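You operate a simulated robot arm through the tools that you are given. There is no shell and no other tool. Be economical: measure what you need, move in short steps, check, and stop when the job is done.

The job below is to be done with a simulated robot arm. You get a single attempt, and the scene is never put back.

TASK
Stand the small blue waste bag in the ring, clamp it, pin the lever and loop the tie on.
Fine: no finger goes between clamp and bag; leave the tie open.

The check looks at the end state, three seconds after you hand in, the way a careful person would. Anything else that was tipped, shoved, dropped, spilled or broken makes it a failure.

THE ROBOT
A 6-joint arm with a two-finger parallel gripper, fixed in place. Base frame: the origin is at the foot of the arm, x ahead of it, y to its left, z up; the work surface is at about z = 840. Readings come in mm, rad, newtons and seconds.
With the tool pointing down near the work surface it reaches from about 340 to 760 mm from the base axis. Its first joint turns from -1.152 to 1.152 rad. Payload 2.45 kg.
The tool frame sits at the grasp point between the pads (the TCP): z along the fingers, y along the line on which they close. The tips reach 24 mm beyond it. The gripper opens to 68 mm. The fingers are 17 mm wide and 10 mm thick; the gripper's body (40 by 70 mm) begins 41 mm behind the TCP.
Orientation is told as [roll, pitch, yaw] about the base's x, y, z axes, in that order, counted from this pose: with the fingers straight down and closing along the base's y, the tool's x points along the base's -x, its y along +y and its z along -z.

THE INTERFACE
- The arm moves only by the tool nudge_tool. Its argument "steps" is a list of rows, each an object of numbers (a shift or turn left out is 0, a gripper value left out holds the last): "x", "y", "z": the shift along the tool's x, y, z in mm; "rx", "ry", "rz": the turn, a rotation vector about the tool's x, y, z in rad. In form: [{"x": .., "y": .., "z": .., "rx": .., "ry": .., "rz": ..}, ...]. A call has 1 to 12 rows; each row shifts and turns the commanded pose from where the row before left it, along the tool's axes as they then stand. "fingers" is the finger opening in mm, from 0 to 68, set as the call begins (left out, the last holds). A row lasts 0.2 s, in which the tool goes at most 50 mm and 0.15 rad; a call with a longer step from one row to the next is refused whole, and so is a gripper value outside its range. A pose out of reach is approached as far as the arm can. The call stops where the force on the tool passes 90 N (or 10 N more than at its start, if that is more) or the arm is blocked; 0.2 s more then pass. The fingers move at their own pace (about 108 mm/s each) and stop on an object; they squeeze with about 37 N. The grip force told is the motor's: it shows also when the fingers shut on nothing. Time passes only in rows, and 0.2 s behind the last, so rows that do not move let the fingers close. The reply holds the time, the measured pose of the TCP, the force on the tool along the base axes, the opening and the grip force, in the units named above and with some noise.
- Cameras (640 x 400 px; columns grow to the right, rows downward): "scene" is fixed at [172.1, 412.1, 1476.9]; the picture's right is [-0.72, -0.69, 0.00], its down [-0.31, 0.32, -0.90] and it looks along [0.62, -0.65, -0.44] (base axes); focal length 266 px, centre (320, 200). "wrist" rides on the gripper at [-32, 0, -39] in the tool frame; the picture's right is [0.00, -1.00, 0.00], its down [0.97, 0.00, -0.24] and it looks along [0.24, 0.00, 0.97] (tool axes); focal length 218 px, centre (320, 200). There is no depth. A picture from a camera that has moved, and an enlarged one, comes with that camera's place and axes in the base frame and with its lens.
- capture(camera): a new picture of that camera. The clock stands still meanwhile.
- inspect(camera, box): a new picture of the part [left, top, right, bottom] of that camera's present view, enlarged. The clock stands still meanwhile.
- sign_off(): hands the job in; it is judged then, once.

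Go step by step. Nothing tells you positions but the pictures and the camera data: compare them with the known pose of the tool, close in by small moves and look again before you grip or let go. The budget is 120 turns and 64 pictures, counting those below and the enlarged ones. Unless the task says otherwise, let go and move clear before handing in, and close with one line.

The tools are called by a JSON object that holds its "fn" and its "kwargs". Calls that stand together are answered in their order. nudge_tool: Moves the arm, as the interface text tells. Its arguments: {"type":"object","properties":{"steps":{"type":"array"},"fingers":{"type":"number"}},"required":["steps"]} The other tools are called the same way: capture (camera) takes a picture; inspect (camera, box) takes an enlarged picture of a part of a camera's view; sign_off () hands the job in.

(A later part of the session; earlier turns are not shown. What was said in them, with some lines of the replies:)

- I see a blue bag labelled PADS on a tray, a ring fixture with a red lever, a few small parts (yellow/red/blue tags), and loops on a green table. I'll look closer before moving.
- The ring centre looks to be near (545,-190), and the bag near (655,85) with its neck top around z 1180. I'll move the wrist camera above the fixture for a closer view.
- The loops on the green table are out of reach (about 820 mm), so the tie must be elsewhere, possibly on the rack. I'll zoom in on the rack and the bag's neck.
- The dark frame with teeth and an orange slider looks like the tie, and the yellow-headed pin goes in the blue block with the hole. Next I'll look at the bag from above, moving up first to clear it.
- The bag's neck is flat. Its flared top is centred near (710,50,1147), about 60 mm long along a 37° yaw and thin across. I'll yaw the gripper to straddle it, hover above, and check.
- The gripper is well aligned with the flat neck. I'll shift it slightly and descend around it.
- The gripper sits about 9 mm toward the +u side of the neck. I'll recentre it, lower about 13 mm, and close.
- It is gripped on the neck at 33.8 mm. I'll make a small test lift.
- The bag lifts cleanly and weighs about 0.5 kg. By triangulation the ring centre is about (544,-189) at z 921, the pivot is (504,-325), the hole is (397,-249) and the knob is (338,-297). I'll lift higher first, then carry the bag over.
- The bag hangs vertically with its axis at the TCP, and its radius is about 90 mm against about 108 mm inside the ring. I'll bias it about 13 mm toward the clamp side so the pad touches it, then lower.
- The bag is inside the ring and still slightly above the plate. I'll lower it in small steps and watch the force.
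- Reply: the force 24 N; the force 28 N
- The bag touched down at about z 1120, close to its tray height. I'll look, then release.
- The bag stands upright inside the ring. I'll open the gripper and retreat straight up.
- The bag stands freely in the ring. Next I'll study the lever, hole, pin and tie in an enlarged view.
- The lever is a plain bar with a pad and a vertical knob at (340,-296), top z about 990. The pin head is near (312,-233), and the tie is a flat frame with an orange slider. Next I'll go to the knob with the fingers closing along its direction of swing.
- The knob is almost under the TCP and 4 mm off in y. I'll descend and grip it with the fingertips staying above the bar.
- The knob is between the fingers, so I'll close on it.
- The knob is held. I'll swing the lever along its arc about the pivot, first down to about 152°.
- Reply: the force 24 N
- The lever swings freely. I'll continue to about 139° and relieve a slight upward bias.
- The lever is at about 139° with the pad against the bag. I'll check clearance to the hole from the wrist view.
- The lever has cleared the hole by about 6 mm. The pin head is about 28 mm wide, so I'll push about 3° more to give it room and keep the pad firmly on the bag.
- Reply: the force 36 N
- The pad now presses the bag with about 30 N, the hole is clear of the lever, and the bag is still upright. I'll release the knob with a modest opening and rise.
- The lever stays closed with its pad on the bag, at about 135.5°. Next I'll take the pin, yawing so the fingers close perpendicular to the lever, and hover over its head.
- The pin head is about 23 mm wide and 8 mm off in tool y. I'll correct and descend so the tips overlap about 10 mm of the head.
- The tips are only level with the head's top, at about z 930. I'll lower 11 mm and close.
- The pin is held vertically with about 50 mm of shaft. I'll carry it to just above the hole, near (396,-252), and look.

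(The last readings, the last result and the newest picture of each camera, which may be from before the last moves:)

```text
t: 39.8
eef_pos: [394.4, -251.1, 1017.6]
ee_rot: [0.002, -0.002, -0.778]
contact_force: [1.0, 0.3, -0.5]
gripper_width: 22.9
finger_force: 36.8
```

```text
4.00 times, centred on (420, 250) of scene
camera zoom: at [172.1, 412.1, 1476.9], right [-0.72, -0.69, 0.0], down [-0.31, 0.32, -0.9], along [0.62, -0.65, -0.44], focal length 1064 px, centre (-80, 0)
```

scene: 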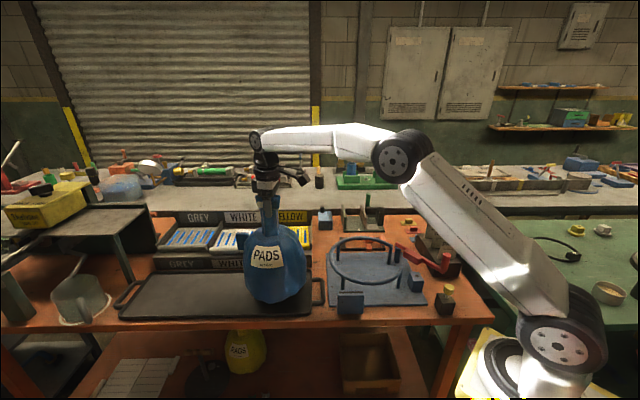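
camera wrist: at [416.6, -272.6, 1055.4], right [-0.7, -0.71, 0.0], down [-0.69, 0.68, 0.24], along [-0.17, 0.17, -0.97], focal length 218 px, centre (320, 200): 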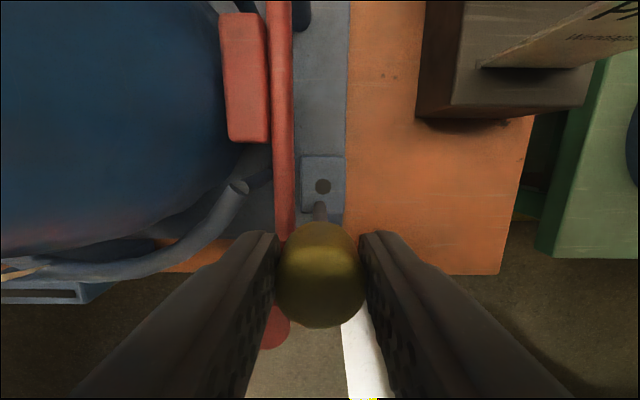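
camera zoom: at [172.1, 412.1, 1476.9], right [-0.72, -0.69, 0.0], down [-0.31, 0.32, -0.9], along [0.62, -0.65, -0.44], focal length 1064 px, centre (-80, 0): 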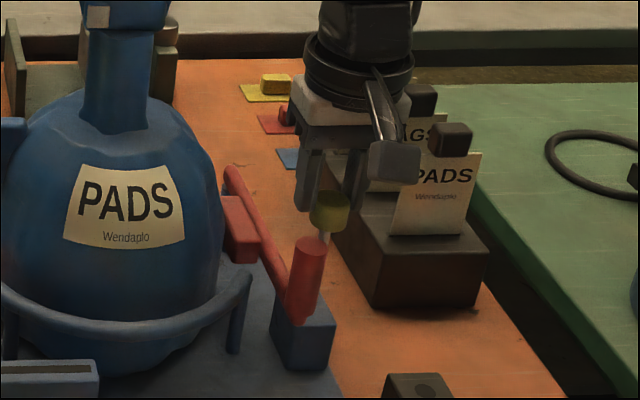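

The tip hovers above the hole, and the hole is about 4 mm further in -x and 2 mm in -y (tool axes). I'll correct, lower close to the hole, and check again.

{"fn": "nudge_tool", "kwargs": {"steps": [{"x": -4, "y": -2}, {"z": 12}, {"z": 10}, {}]}}

{"fn": "inspect", "kwargs": {"camera": "wrist", "box": [260, 130, 380, 250]}}

```text
t: 40.8
eef_pos: [397.8, -258.5, 996.9]
ee_rot: [0.002, -0.009, -0.778]
contact_force: [3.5, -0.3, 27.3]
gripper_width: 23.4
finger_force: 36.8
```

```text
3.33 times, centred on (320, 190) of wrist
camera zoom: at [419.2, -278.8, 1035.3], right [-0.7, -0.71, 0.0], down [-0.69, 0.68, 0.23], along [-0.16, 0.16, -0.97], focal length 728 px, centre (320, 233)
```

zoom: 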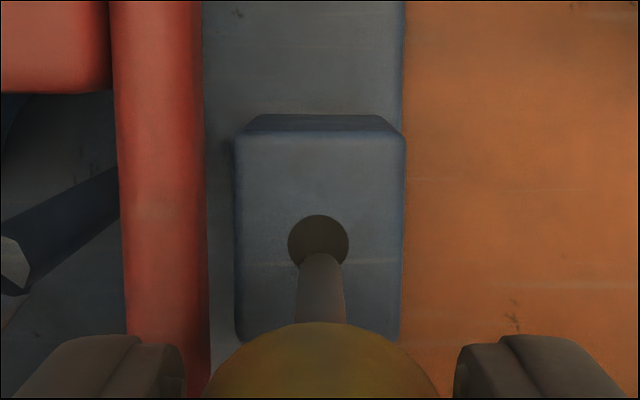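

The pin touched the block about 4 mm short of the hole. I'll back off 4 mm and re-measure without contact.

{"fn": "nudge_tool", "kwargs": {"steps": [{"z": -5}, {"x": -4}, {}]}}

{"fn": "inspect", "kwargs": {"camera": "wrist", "box": [260, 130, 380, 250]}}

```text
t: 41.6
eef_pos: [397.1, -258.3, 999.6]
ee_rot: [0.002, -0.003, -0.777]
contact_force: [0.0, 0.2, -0.2]
gripper_width: 23.3
finger_force: 36.5
```

```text
3.33 times, centred on (320, 190) of wrist
camera zoom: at [420.4, -279.5, 1038.7], right [-0.7, -0.71, 0.0], down [-0.69, 0.68, 0.24], along [-0.17, 0.17, -0.97], focal length 728 px, centre (320, 233)
```

zoom: 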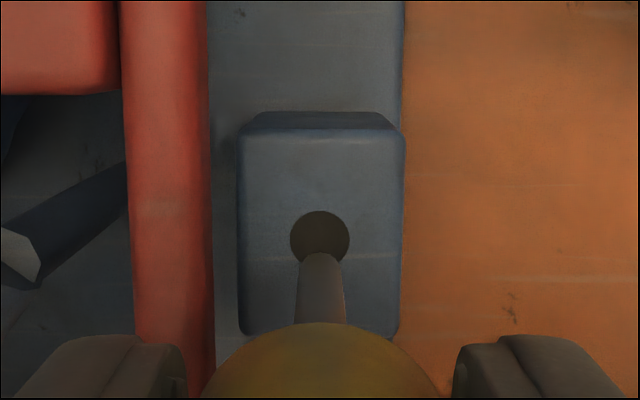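

The tip is still about 4.5 mm short in tool -x. I'll shift it, then lower gently.

{"fn": "nudge_tool", "kwargs": {"steps": [{"x": -4.5}, {"z": 3}, {"z": 3}, {}]}}

{"fn": "inspect", "kwargs": {"camera": "wrist", "box": [260, 130, 380, 250]}}

```text
t: 42.6
eef_pos: [401.3, -260.7, 995.9]
ee_rot: [0.002, -0.003, -0.777]
contact_force: [0.5, 0.3, 0.1]
gripper_width: 22.8
finger_force: 37.5
```

```text
3.33 times, centred on (320, 190) of wrist
camera zoom: at [423.9, -282.6, 1033.0], right [-0.7, -0.71, 0.0], down [-0.69, 0.68, 0.24], along [-0.17, 0.17, -0.97], focal length 728 px, centre (320, 233)
```

zoom: 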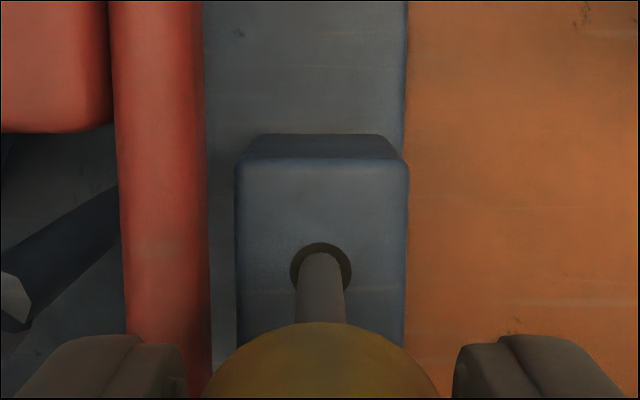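

The tip is now in the hole with no contact force. I'll continue lowering gently.

{"fn": "nudge_tool", "kwargs": {"steps": [{"z": 4}, {"z": 4}, {"z": 4}, {}]}}

```text
t: 43.6
eef_pos: [401.5, -259.3, 982.2]
ee_rot: [0.002, -0.003, -0.775]
contact_force: [-0.5, 0.2, -0.4]
gripper_width: 23.2
finger_force: 36.8
```

{"fn": "nudge_tool", "kwargs": {"steps": [{"z": 4}, {"z": 4}, {"z": 4}, {}]}}

{"fn": "inspect", "kwargs": {"camera": "scene", "box": [380, 220, 460, 300]}}

```text
t: 44.6
eef_pos: [402.3, -261.3, 971.6]
ee_rot: [0.002, -0.003, -0.776]
contact_force: [0.3, 0.9, -0.5]
gripper_width: 23.4
finger_force: 37.4
```

```text
5.00 times, centred on (420, 260) of scene
camera zoom: at [172.1, 412.1, 1476.9], right [-0.72, -0.69, 0.0], down [-0.31, 0.32, -0.9], along [0.62, -0.65, -0.44], focal length 1330 px, centre (-180, -100)
```

zoom: 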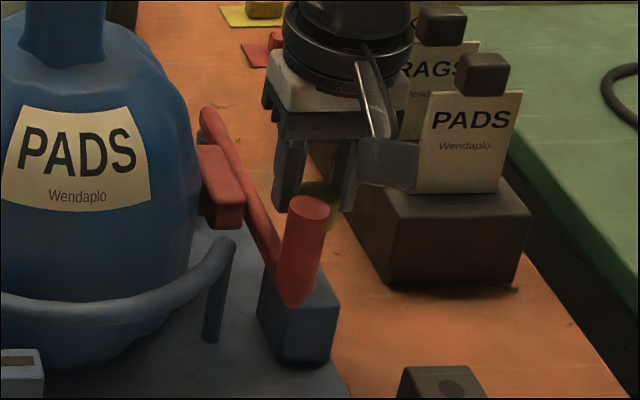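

{"fn": "nudge_tool", "kwargs": {"steps": [{"z": 3}, {"z": 3}, {"z": 3}, {}]}}

{"fn": "capture", "kwargs": {"camera": "wrist"}}

```text
t: 45.6
eef_pos: [401.7, -261.8, 961.2]
ee_rot: [0.002, -0.005, -0.777]
contact_force: [-0.3, -0.2, -1.1]
gripper_width: 23.2
finger_force: 37.4
```

```text
14 pictures are left
camera wrist: at [424.1, -282.8, 1000.1], right [-0.7, -0.71, 0.0], down [-0.69, 0.68, 0.24], along [-0.17, 0.17, -0.97], focal length 218 px, centre (320, 200)
```

wrist: 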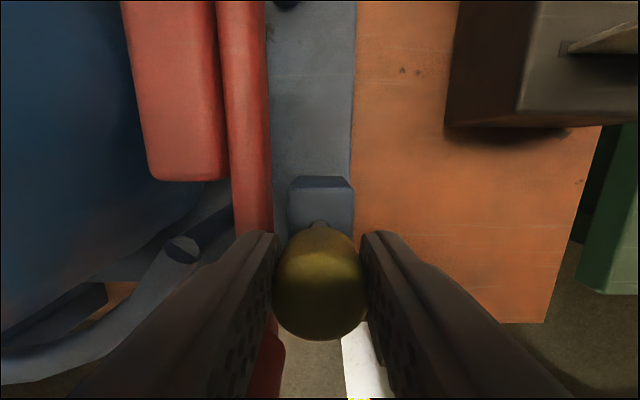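

{"fn": "nudge_tool", "kwargs": {"steps": [{"z": 2}, {"z": 2}, {"z": 2}, {}]}}

{"fn": "nudge_tool", "kwargs": {"steps": [{"z": 2}, {"z": 2}, {"z": 2}, {}]}}

```text
t: 46.6
eef_pos: [402.1, -261.6, 955.9]
ee_rot: [0.0, -0.004, -0.777]
contact_force: [-11.1, 8.0, 31.6]
gripper_width: 23.0
finger_force: 37.0
```

```text
t: 47.3
eef_pos: [401.6, -261.6, 957.2]
ee_rot: [0.0, -0.003, -0.776]
contact_force: [-10.8, 9.8, 25.8]
gripper_width: 23.1
finger_force: 36.6
stopped in row 3: the force on the tool passed its limit (the readings are from after the stop); the commanded pose is now the measured one
```

Contact at TCP z 956 matches the pin bottoming out, with the same exposed shaft as in its holder. I'll ease up 2 mm, release and rise.

{"fn": "nudge_tool", "kwargs": {"steps": [{"z": -2}, {}]}}

{"fn": "nudge_tool", "kwargs": {"steps": [{}, {}, {"z": -15}, {"z": -30}, {"z": -40}, {"z": -45}, {"z": -45}, {}], "fingers": 36}}

{"fn": "inspect", "kwargs": {"camera": "scene", "box": [310, 190, 450, 320]}}

{"fn": "capture", "kwargs": {"camera": "wrist"}}

```text
t: 47.9
eef_pos: [402.8, -261.2, 958.1]
ee_rot: [0.002, -0.003, -0.777]
contact_force: [-5.7, 3.2, -0.8]
gripper_width: 23.2
finger_force: 36.9
```

```text
t: 49.7
eef_pos: [402.6, -260.8, 1133.4]
ee_rot: [0.001, -0.006, -0.778]
contact_force: [0.3, 0.6, -0.6]
gripper_width: 35.8
finger_force: 0.1
```

```text
3.08 times, centred on (380, 255) of scene
camera zoom: at [172.1, 412.1, 1476.9], right [-0.72, -0.69, 0.0], down [-0.31, 0.32, -0.9], along [0.62, -0.65, -0.44], focal length 819 px, centre (135, 31)
```

zoom: 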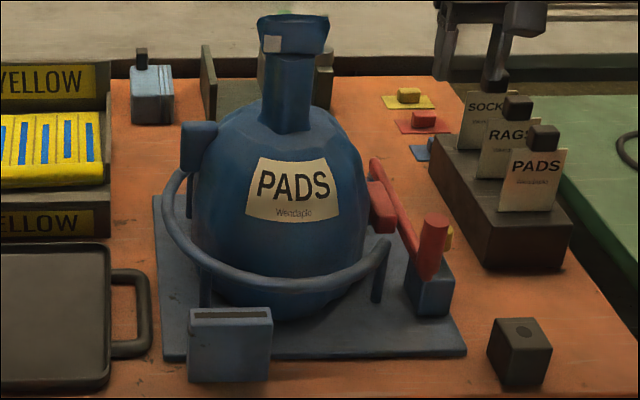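

```text
12 pictures are left
camera wrist: at [424.6, -281.7, 1171.5], right [-0.7, -0.71, 0.0], down [-0.69, 0.68, 0.23], along [-0.17, 0.17, -0.97], focal length 218 px, centre (320, 200)
```

wrist: 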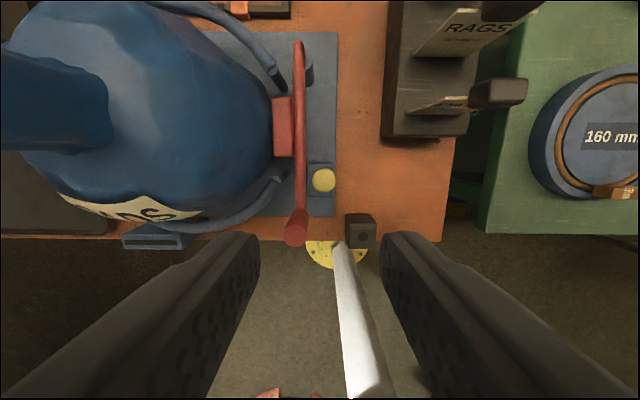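

The pin is seated beside the lever and the pad is on the bag. For the tie, the plan is to grip its end block near (602,-393), with the fingers closing along the frame's length. I'll hover there for a close look.

{"fn": "nudge_tool", "kwargs": {"steps": [{"x": -39.2, "y": 7.6}, {"x": -39.2, "y": 7.6}, {"x": -39.2, "y": 7.6}, {"x": -39.2, "y": 7.6}, {"x": -39.2, "y": 7.6}, {"x": -39.2, "y": 7.6}, {"z": 40}, {"z": 40}, {"z": 30}, {}], "fingers": 50}}

{"fn": "capture", "kwargs": {"camera": "wrist"}}

```text
t: 51.9
eef_pos: [601.7, -394.9, 1024.5]
ee_rot: [0.001, -0.005, -0.778]
contact_force: [-0.1, -0.4, 0.8]
gripper_width: 49.9
finger_force: 0.1
```

```text
11 pictures are left
camera wrist: at [624.6, -415.5, 1063.1], right [-0.7, -0.71, 0.0], down [-0.69, 0.68, 0.23], along [-0.17, 0.17, -0.97], focal length 218 px, centre (320, 200)
```

wrist: 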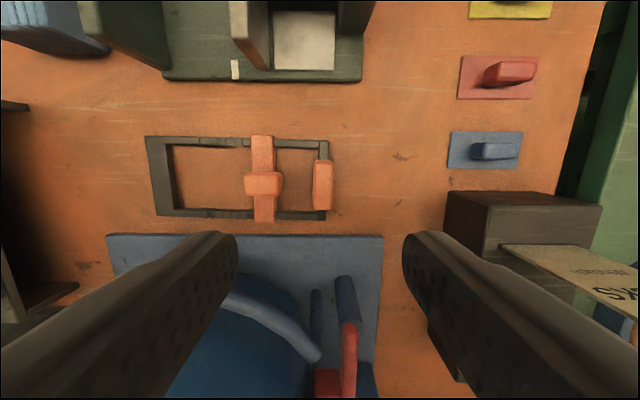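

The end block is almost directly below, offset by about (+2.5, -2) in tool axes. The loop opening is about 76×56 mm, centred 112 mm along +u from it. I'll narrow to 36 mm and descend.

{"fn": "nudge_tool", "kwargs": {"steps": [{"x": 2.5, "y": -2}, {"z": 35}, {"z": 35}, {"z": 35}, {"z": 25}, {"z": 10}, {}], "fingers": 36}}

{"fn": "capture", "kwargs": {"camera": "wrist"}}

```text
t: 53.5
eef_pos: [600.6, -396.0, 883.3]
ee_rot: [0.002, -0.006, -0.777]
contact_force: [0.1, 0.2, -0.4]
gripper_width: 36.0
finger_force: 0.0
```

```text
10 pictures are left
camera wrist: at [622.5, -416.6, 921.7], right [-0.7, -0.71, 0.0], down [-0.69, 0.68, 0.23], along [-0.17, 0.17, -0.97], focal length 218 px, centre (320, 200)
```

wrist: 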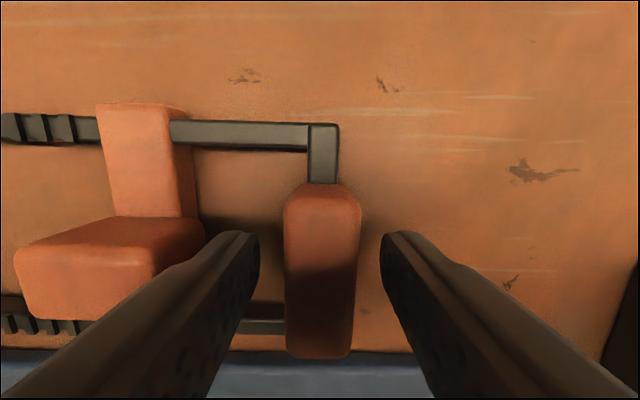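

The block is centred between the fingers and the slider is clear. I'll lower the last bit and close.

{"fn": "nudge_tool", "kwargs": {"steps": [{"z": 6}, {"z": 5}, {"z": 3}, {}]}}

{"fn": "nudge_tool", "kwargs": {"steps": [{}, {}, {}], "fingers": 0}}

{"fn": "nudge_tool", "kwargs": {"steps": [{"z": -10}, {"z": -25}, {"z": -40}, {"z": -45}, {"z": -45}, {"z": -45}, {"z": -45}, {"z": -45}, {}]}}

{"fn": "inspect", "kwargs": {"camera": "scene", "box": [300, 150, 460, 310]}}

```text
t: 54.5
eef_pos: [601.7, -393.6, 869.8]
ee_rot: [0.003, -0.005, -0.776]
contact_force: [-0.2, -0.5, 0.7]
gripper_width: 36.0
finger_force: 0.1
```

```text
t: 55.3
eef_pos: [601.3, -394.0, 869.8]
ee_rot: [0.003, -0.006, -0.776]
contact_force: [1.0, -0.2, 0.7]
gripper_width: 17.0
finger_force: 36.1
```

```text
t: 57.3
eef_pos: [600.6, -393.2, 1173.3]
ee_rot: [0.003, -0.005, -0.777]
contact_force: [0.1, 0.0, -0.5]
gripper_width: 17.1
finger_force: 35.3
```

```text
2.50 times, centred on (380, 230) of scene
camera zoom: at [172.1, 412.1, 1476.9], right [-0.72, -0.69, 0.0], down [-0.31, 0.32, -0.9], along [0.62, -0.65, -0.44], focal length 665 px, centre (170, 125)
```

zoom: 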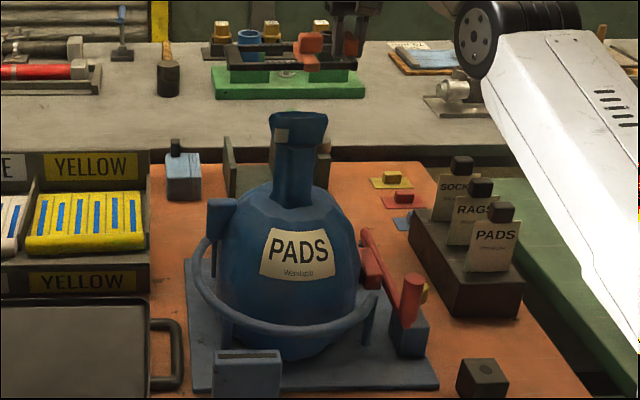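

The tie is held level and its slider has not moved. The neck is now near (541,-192). I'll rise a little and carry the loop opening over the neck.

{"fn": "nudge_tool", "kwargs": {"steps": [{"z": -20}, {"z": -22}, {"x": 30.5, "y": -1.8}, {"x": 30.5, "y": -1.8}, {"x": 30.5, "y": -1.8}, {"x": 30.5, "y": -1.8}, {"x": 30.5, "y": -1.8}, {"x": 30.5, "y": -1.5}, {}]}}

{"fn": "inspect", "kwargs": {"camera": "scene", "box": [310, 130, 430, 250]}}

{"fn": "capture", "kwargs": {"camera": "wrist"}}

```text
t: 59.3
eef_pos: [453.5, -270.6, 1208.6]
ee_rot: [0.003, -0.007, -0.778]
contact_force: [0.0, 0.6, -0.2]
gripper_width: 16.9
finger_force: 35.6
out of reach, approached as far as the arm can: row 2
```

```text
3.33 times, centred on (370, 190) of scene
camera zoom: at [172.1, 412.1, 1476.9], right [-0.72, -0.69, 0.0], down [-0.31, 0.32, -0.9], along [0.62, -0.65, -0.44], focal length 887 px, centre (153, 233)
```

zoom: 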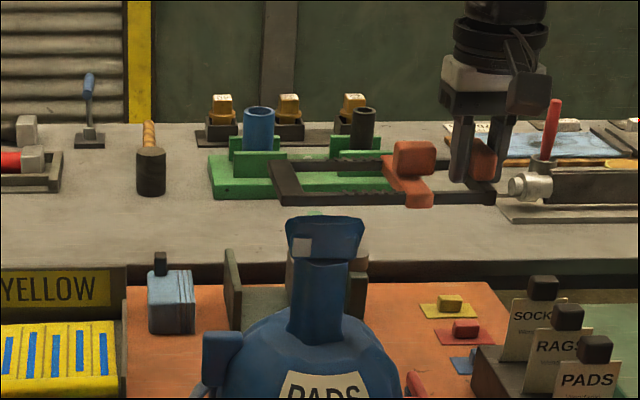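

```text
7 pictures are left
camera wrist: at [476.1, -292.6, 1247.4], right [-0.7, -0.71, 0.0], down [-0.69, 0.68, 0.23], along [-0.17, 0.17, -0.97], focal length 218 px, centre (320, 200)
```

wrist: 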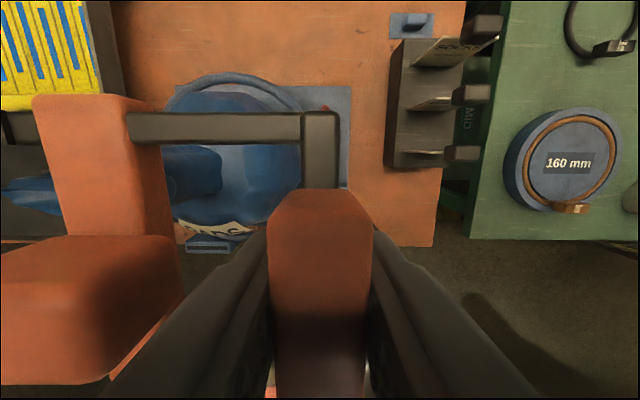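

The opening must shift about (-7.7, +7.5) in tool axes to centre on the flare. I'll correct, lower to just above the flare, and verify.

{"fn": "nudge_tool", "kwargs": {"steps": [{"x": -7.7, "y": 7.5}, {"z": 14}, {"z": 10}, {}, {}]}}

{"fn": "inspect", "kwargs": {"camera": "scene", "box": [330, 160, 410, 240]}}

```text
t: 60.5
eef_pos: [466.5, -270.0, 1185.2]
ee_rot: [0.001, -0.004, -0.776]
contact_force: [0.4, 0.2, -0.6]
gripper_width: 17.1
finger_force: 35.2
```

```text
5.00 times, centred on (370, 200) of scene
camera zoom: at [172.1, 412.1, 1476.9], right [-0.72, -0.69, 0.0], down [-0.31, 0.32, -0.9], along [0.62, -0.65, -0.44], focal length 1330 px, centre (70, 200)
```

zoom: 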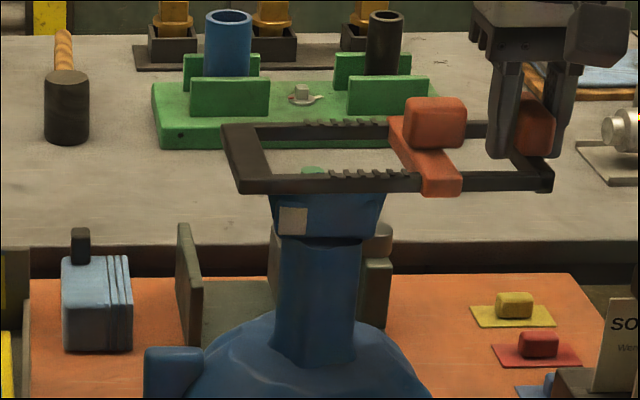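

The loop sits just above the flare and nearly centred. I'll make a small trim and lower it around the flare.

{"fn": "nudge_tool", "kwargs": {"steps": [{"x": 2.5, "y": 1}, {"z": 8}, {"z": 8}, {"z": 8}, {"z": 8}, {}]}}

{"fn": "inspect", "kwargs": {"camera": "scene", "box": [330, 170, 410, 250]}}

```text
t: 61.9
eef_pos: [465.0, -266.8, 1151.8]
ee_rot: [0.003, -0.004, -0.776]
contact_force: [0.1, -0.5, -0.5]
gripper_width: 17.0
finger_force: 35.6
```

```text
5.00 times, centred on (370, 210) of scene
camera zoom: at [172.1, 412.1, 1476.9], right [-0.72, -0.69, 0.0], down [-0.31, 0.32, -0.9], along [0.62, -0.65, -0.44], focal length 1330 px, centre (70, 150)
```

zoom: 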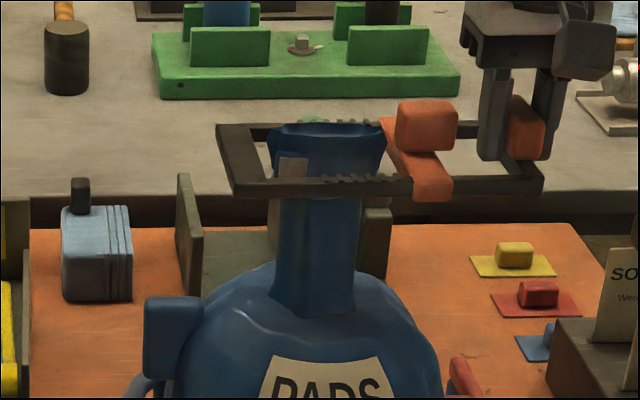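

The flare is inside the loop with clearance all round and no force. I'll continue down the neck.

{"fn": "nudge_tool", "kwargs": {"steps": [{"z": 8}, {"z": 8}, {"z": 8}, {"z": 8}, {"z": 8}, {"z": 8}, {}]}}

{"fn": "nudge_tool", "kwargs": {"steps": [{"z": 4}, {"z": 4}, {"z": 4}, {"z": 4}, {}]}}

{"fn": "inspect", "kwargs": {"camera": "scene", "box": [320, 180, 430, 290]}}

```text
t: 63.5
eef_pos: [465.8, -266.6, 1104.9]
ee_rot: [0.001, -0.007, -0.777]
contact_force: [0.3, 0.2, -0.7]
gripper_width: 16.8
finger_force: 35.3
```

```text
t: 64.7
eef_pos: [465.4, -266.0, 1088.3]
ee_rot: [0.001, -0.005, -0.776]
contact_force: [-0.5, -0.6, -0.9]
gripper_width: 17.0
finger_force: 35.4
```

```text
3.64 times, centred on (375, 235) of scene
camera zoom: at [172.1, 412.1, 1476.9], right [-0.72, -0.69, 0.0], down [-0.31, 0.32, -0.9], along [0.62, -0.65, -0.44], focal length 968 px, centre (120, 73)
```

zoom: 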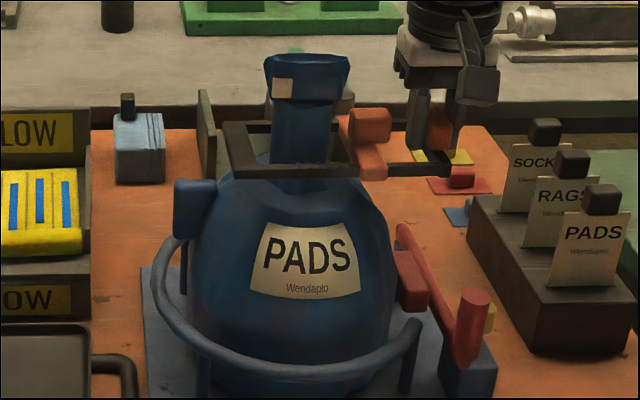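

The loop is round the neck just above the shoulders. I'll lower it gently to contact.

{"fn": "nudge_tool", "kwargs": {"steps": [{"z": 4}, {"z": 4}, {"z": 4}, {}]}}

{"fn": "nudge_tool", "kwargs": {"steps": [{"z": 3}, {"z": 3}, {"z": 3}, {}]}}

```text
t: 65.7
eef_pos: [466.0, -267.6, 1075.7]
ee_rot: [0.001, -0.004, -0.777]
contact_force: [-0.4, -0.4, -0.3]
gripper_width: 17.0
finger_force: 35.8
```

```text
t: 66.7
eef_pos: [465.4, -267.2, 1067.5]
ee_rot: [0.002, -0.004, -0.778]
contact_force: [-0.3, 0.2, -0.1]
gripper_width: 17.0
finger_force: 35.3
```

{"fn": "nudge_tool", "kwargs": {"steps": [{"z": 3}, {"z": 3}, {"z": 3}, {}]}}

{"fn": "inspect", "kwargs": {"camera": "scene", "box": [330, 190, 420, 280]}}

```text
t: 67.7
eef_pos: [466.9, -267.6, 1059.6]
ee_rot: [0.001, -0.008, -0.776]
contact_force: [-3.0, -1.1, 11.8]
gripper_width: 17.2
finger_force: 35.6
```

```text
4.44 times, centred on (375, 235) of scene
camera zoom: at [171.8, 412.1, 1476.9], right [-0.72, -0.69, 0.0], down [-0.31, 0.32, -0.9], along [0.62, -0.65, -0.44], focal length 1182 px, centre (76, 44)
```

zoom: 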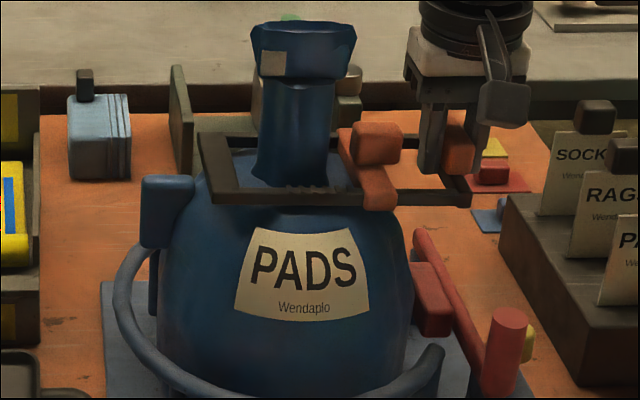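

The tie rests on the shoulders around the neck with light contact. I'll ease 1 mm, release with a small opening, and rise.

{"fn": "nudge_tool", "kwargs": {"steps": [{"z": -1}, {}]}}

{"fn": "nudge_tool", "kwargs": {"steps": [{}, {}, {}, {"z": -10}, {"z": -20}, {"z": -40}, {"z": -45}, {"z": -45}, {}], "fingers": 30}}

{"fn": "inspect", "kwargs": {"camera": "scene", "box": [320, 180, 430, 320]}}

```text
t: 68.3
eef_pos: [466.5, -266.9, 1060.4]
ee_rot: [0.003, -0.007, -0.776]
contact_force: [-0.1, -3.2, 8.6]
gripper_width: 17.2
finger_force: 35.3
```

```text
t: 70.3
eef_pos: [462.2, -267.0, 1219.3]
ee_rot: [0.001, -0.005, -0.776]
contact_force: [0.1, 0.4, 0.4]
gripper_width: 30.0
finger_force: 0.0
```

```text
2.86 times, centred on (375, 250) of scene
camera zoom: at [172.1, 412.1, 1476.9], right [-0.72, -0.69, 0.0], down [-0.31, 0.32, -0.9], along [0.62, -0.65, -0.44], focal length 760 px, centre (163, 57)
```

zoom: 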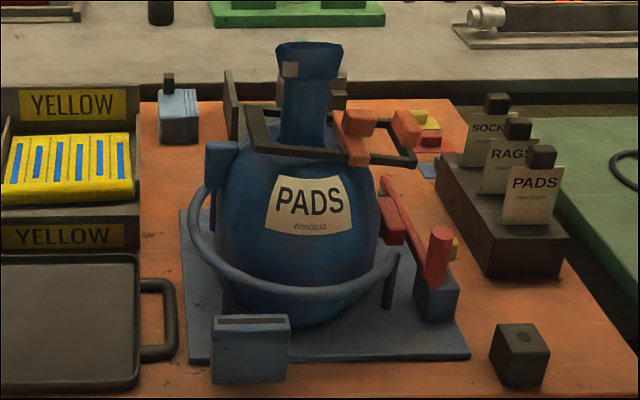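

The tie is looped round the neck, open, and resting on the shoulders. I'll take one wrist check of the pad and pin.

{"fn": "nudge_tool", "kwargs": {"steps": [{"x": 20, "z": -20}, {"x": 30, "z": -20}, {}]}}

{"fn": "capture", "kwargs": {"camera": "wrist"}}

```text
t: 71.1
eef_pos: [428.8, -232.7, 1258.6]
ee_rot: [0.003, -0.004, -0.776]
contact_force: [0.0, 0.1, 0.3]
gripper_width: 29.9
finger_force: 0.1
```

```text
1 pictures are left
camera wrist: at [451.3, -252.6, 1297.7], right [-0.7, -0.71, 0.0], down [-0.69, 0.68, 0.23], along [-0.17, 0.17, -0.97], focal length 218 px, centre (320, 200)
```

wrist: 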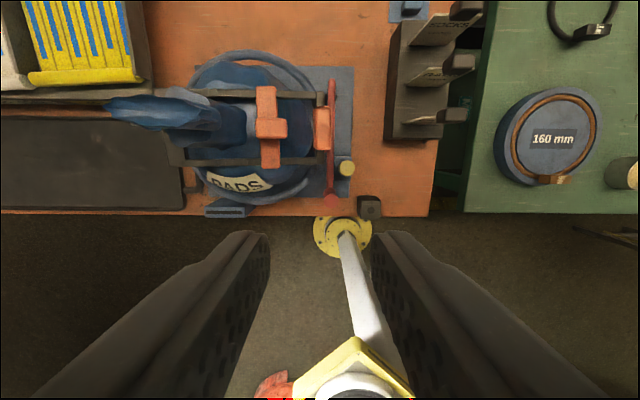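

Everything is in place: the bag is upright in the ring, the lever is closed on it, the pin is behind the lever, and the tie is open round the neck. The arm is clear, so I'm handing in.

{"fn": "sign_off", "kwargs": {}}

```text
The job is handed in.
```

The blue bag stands in the ring with the clamp pad against it, the pin is in its hole behind the lever, and the tie is looped round the neck and left open. No finger went between clamp and bag.
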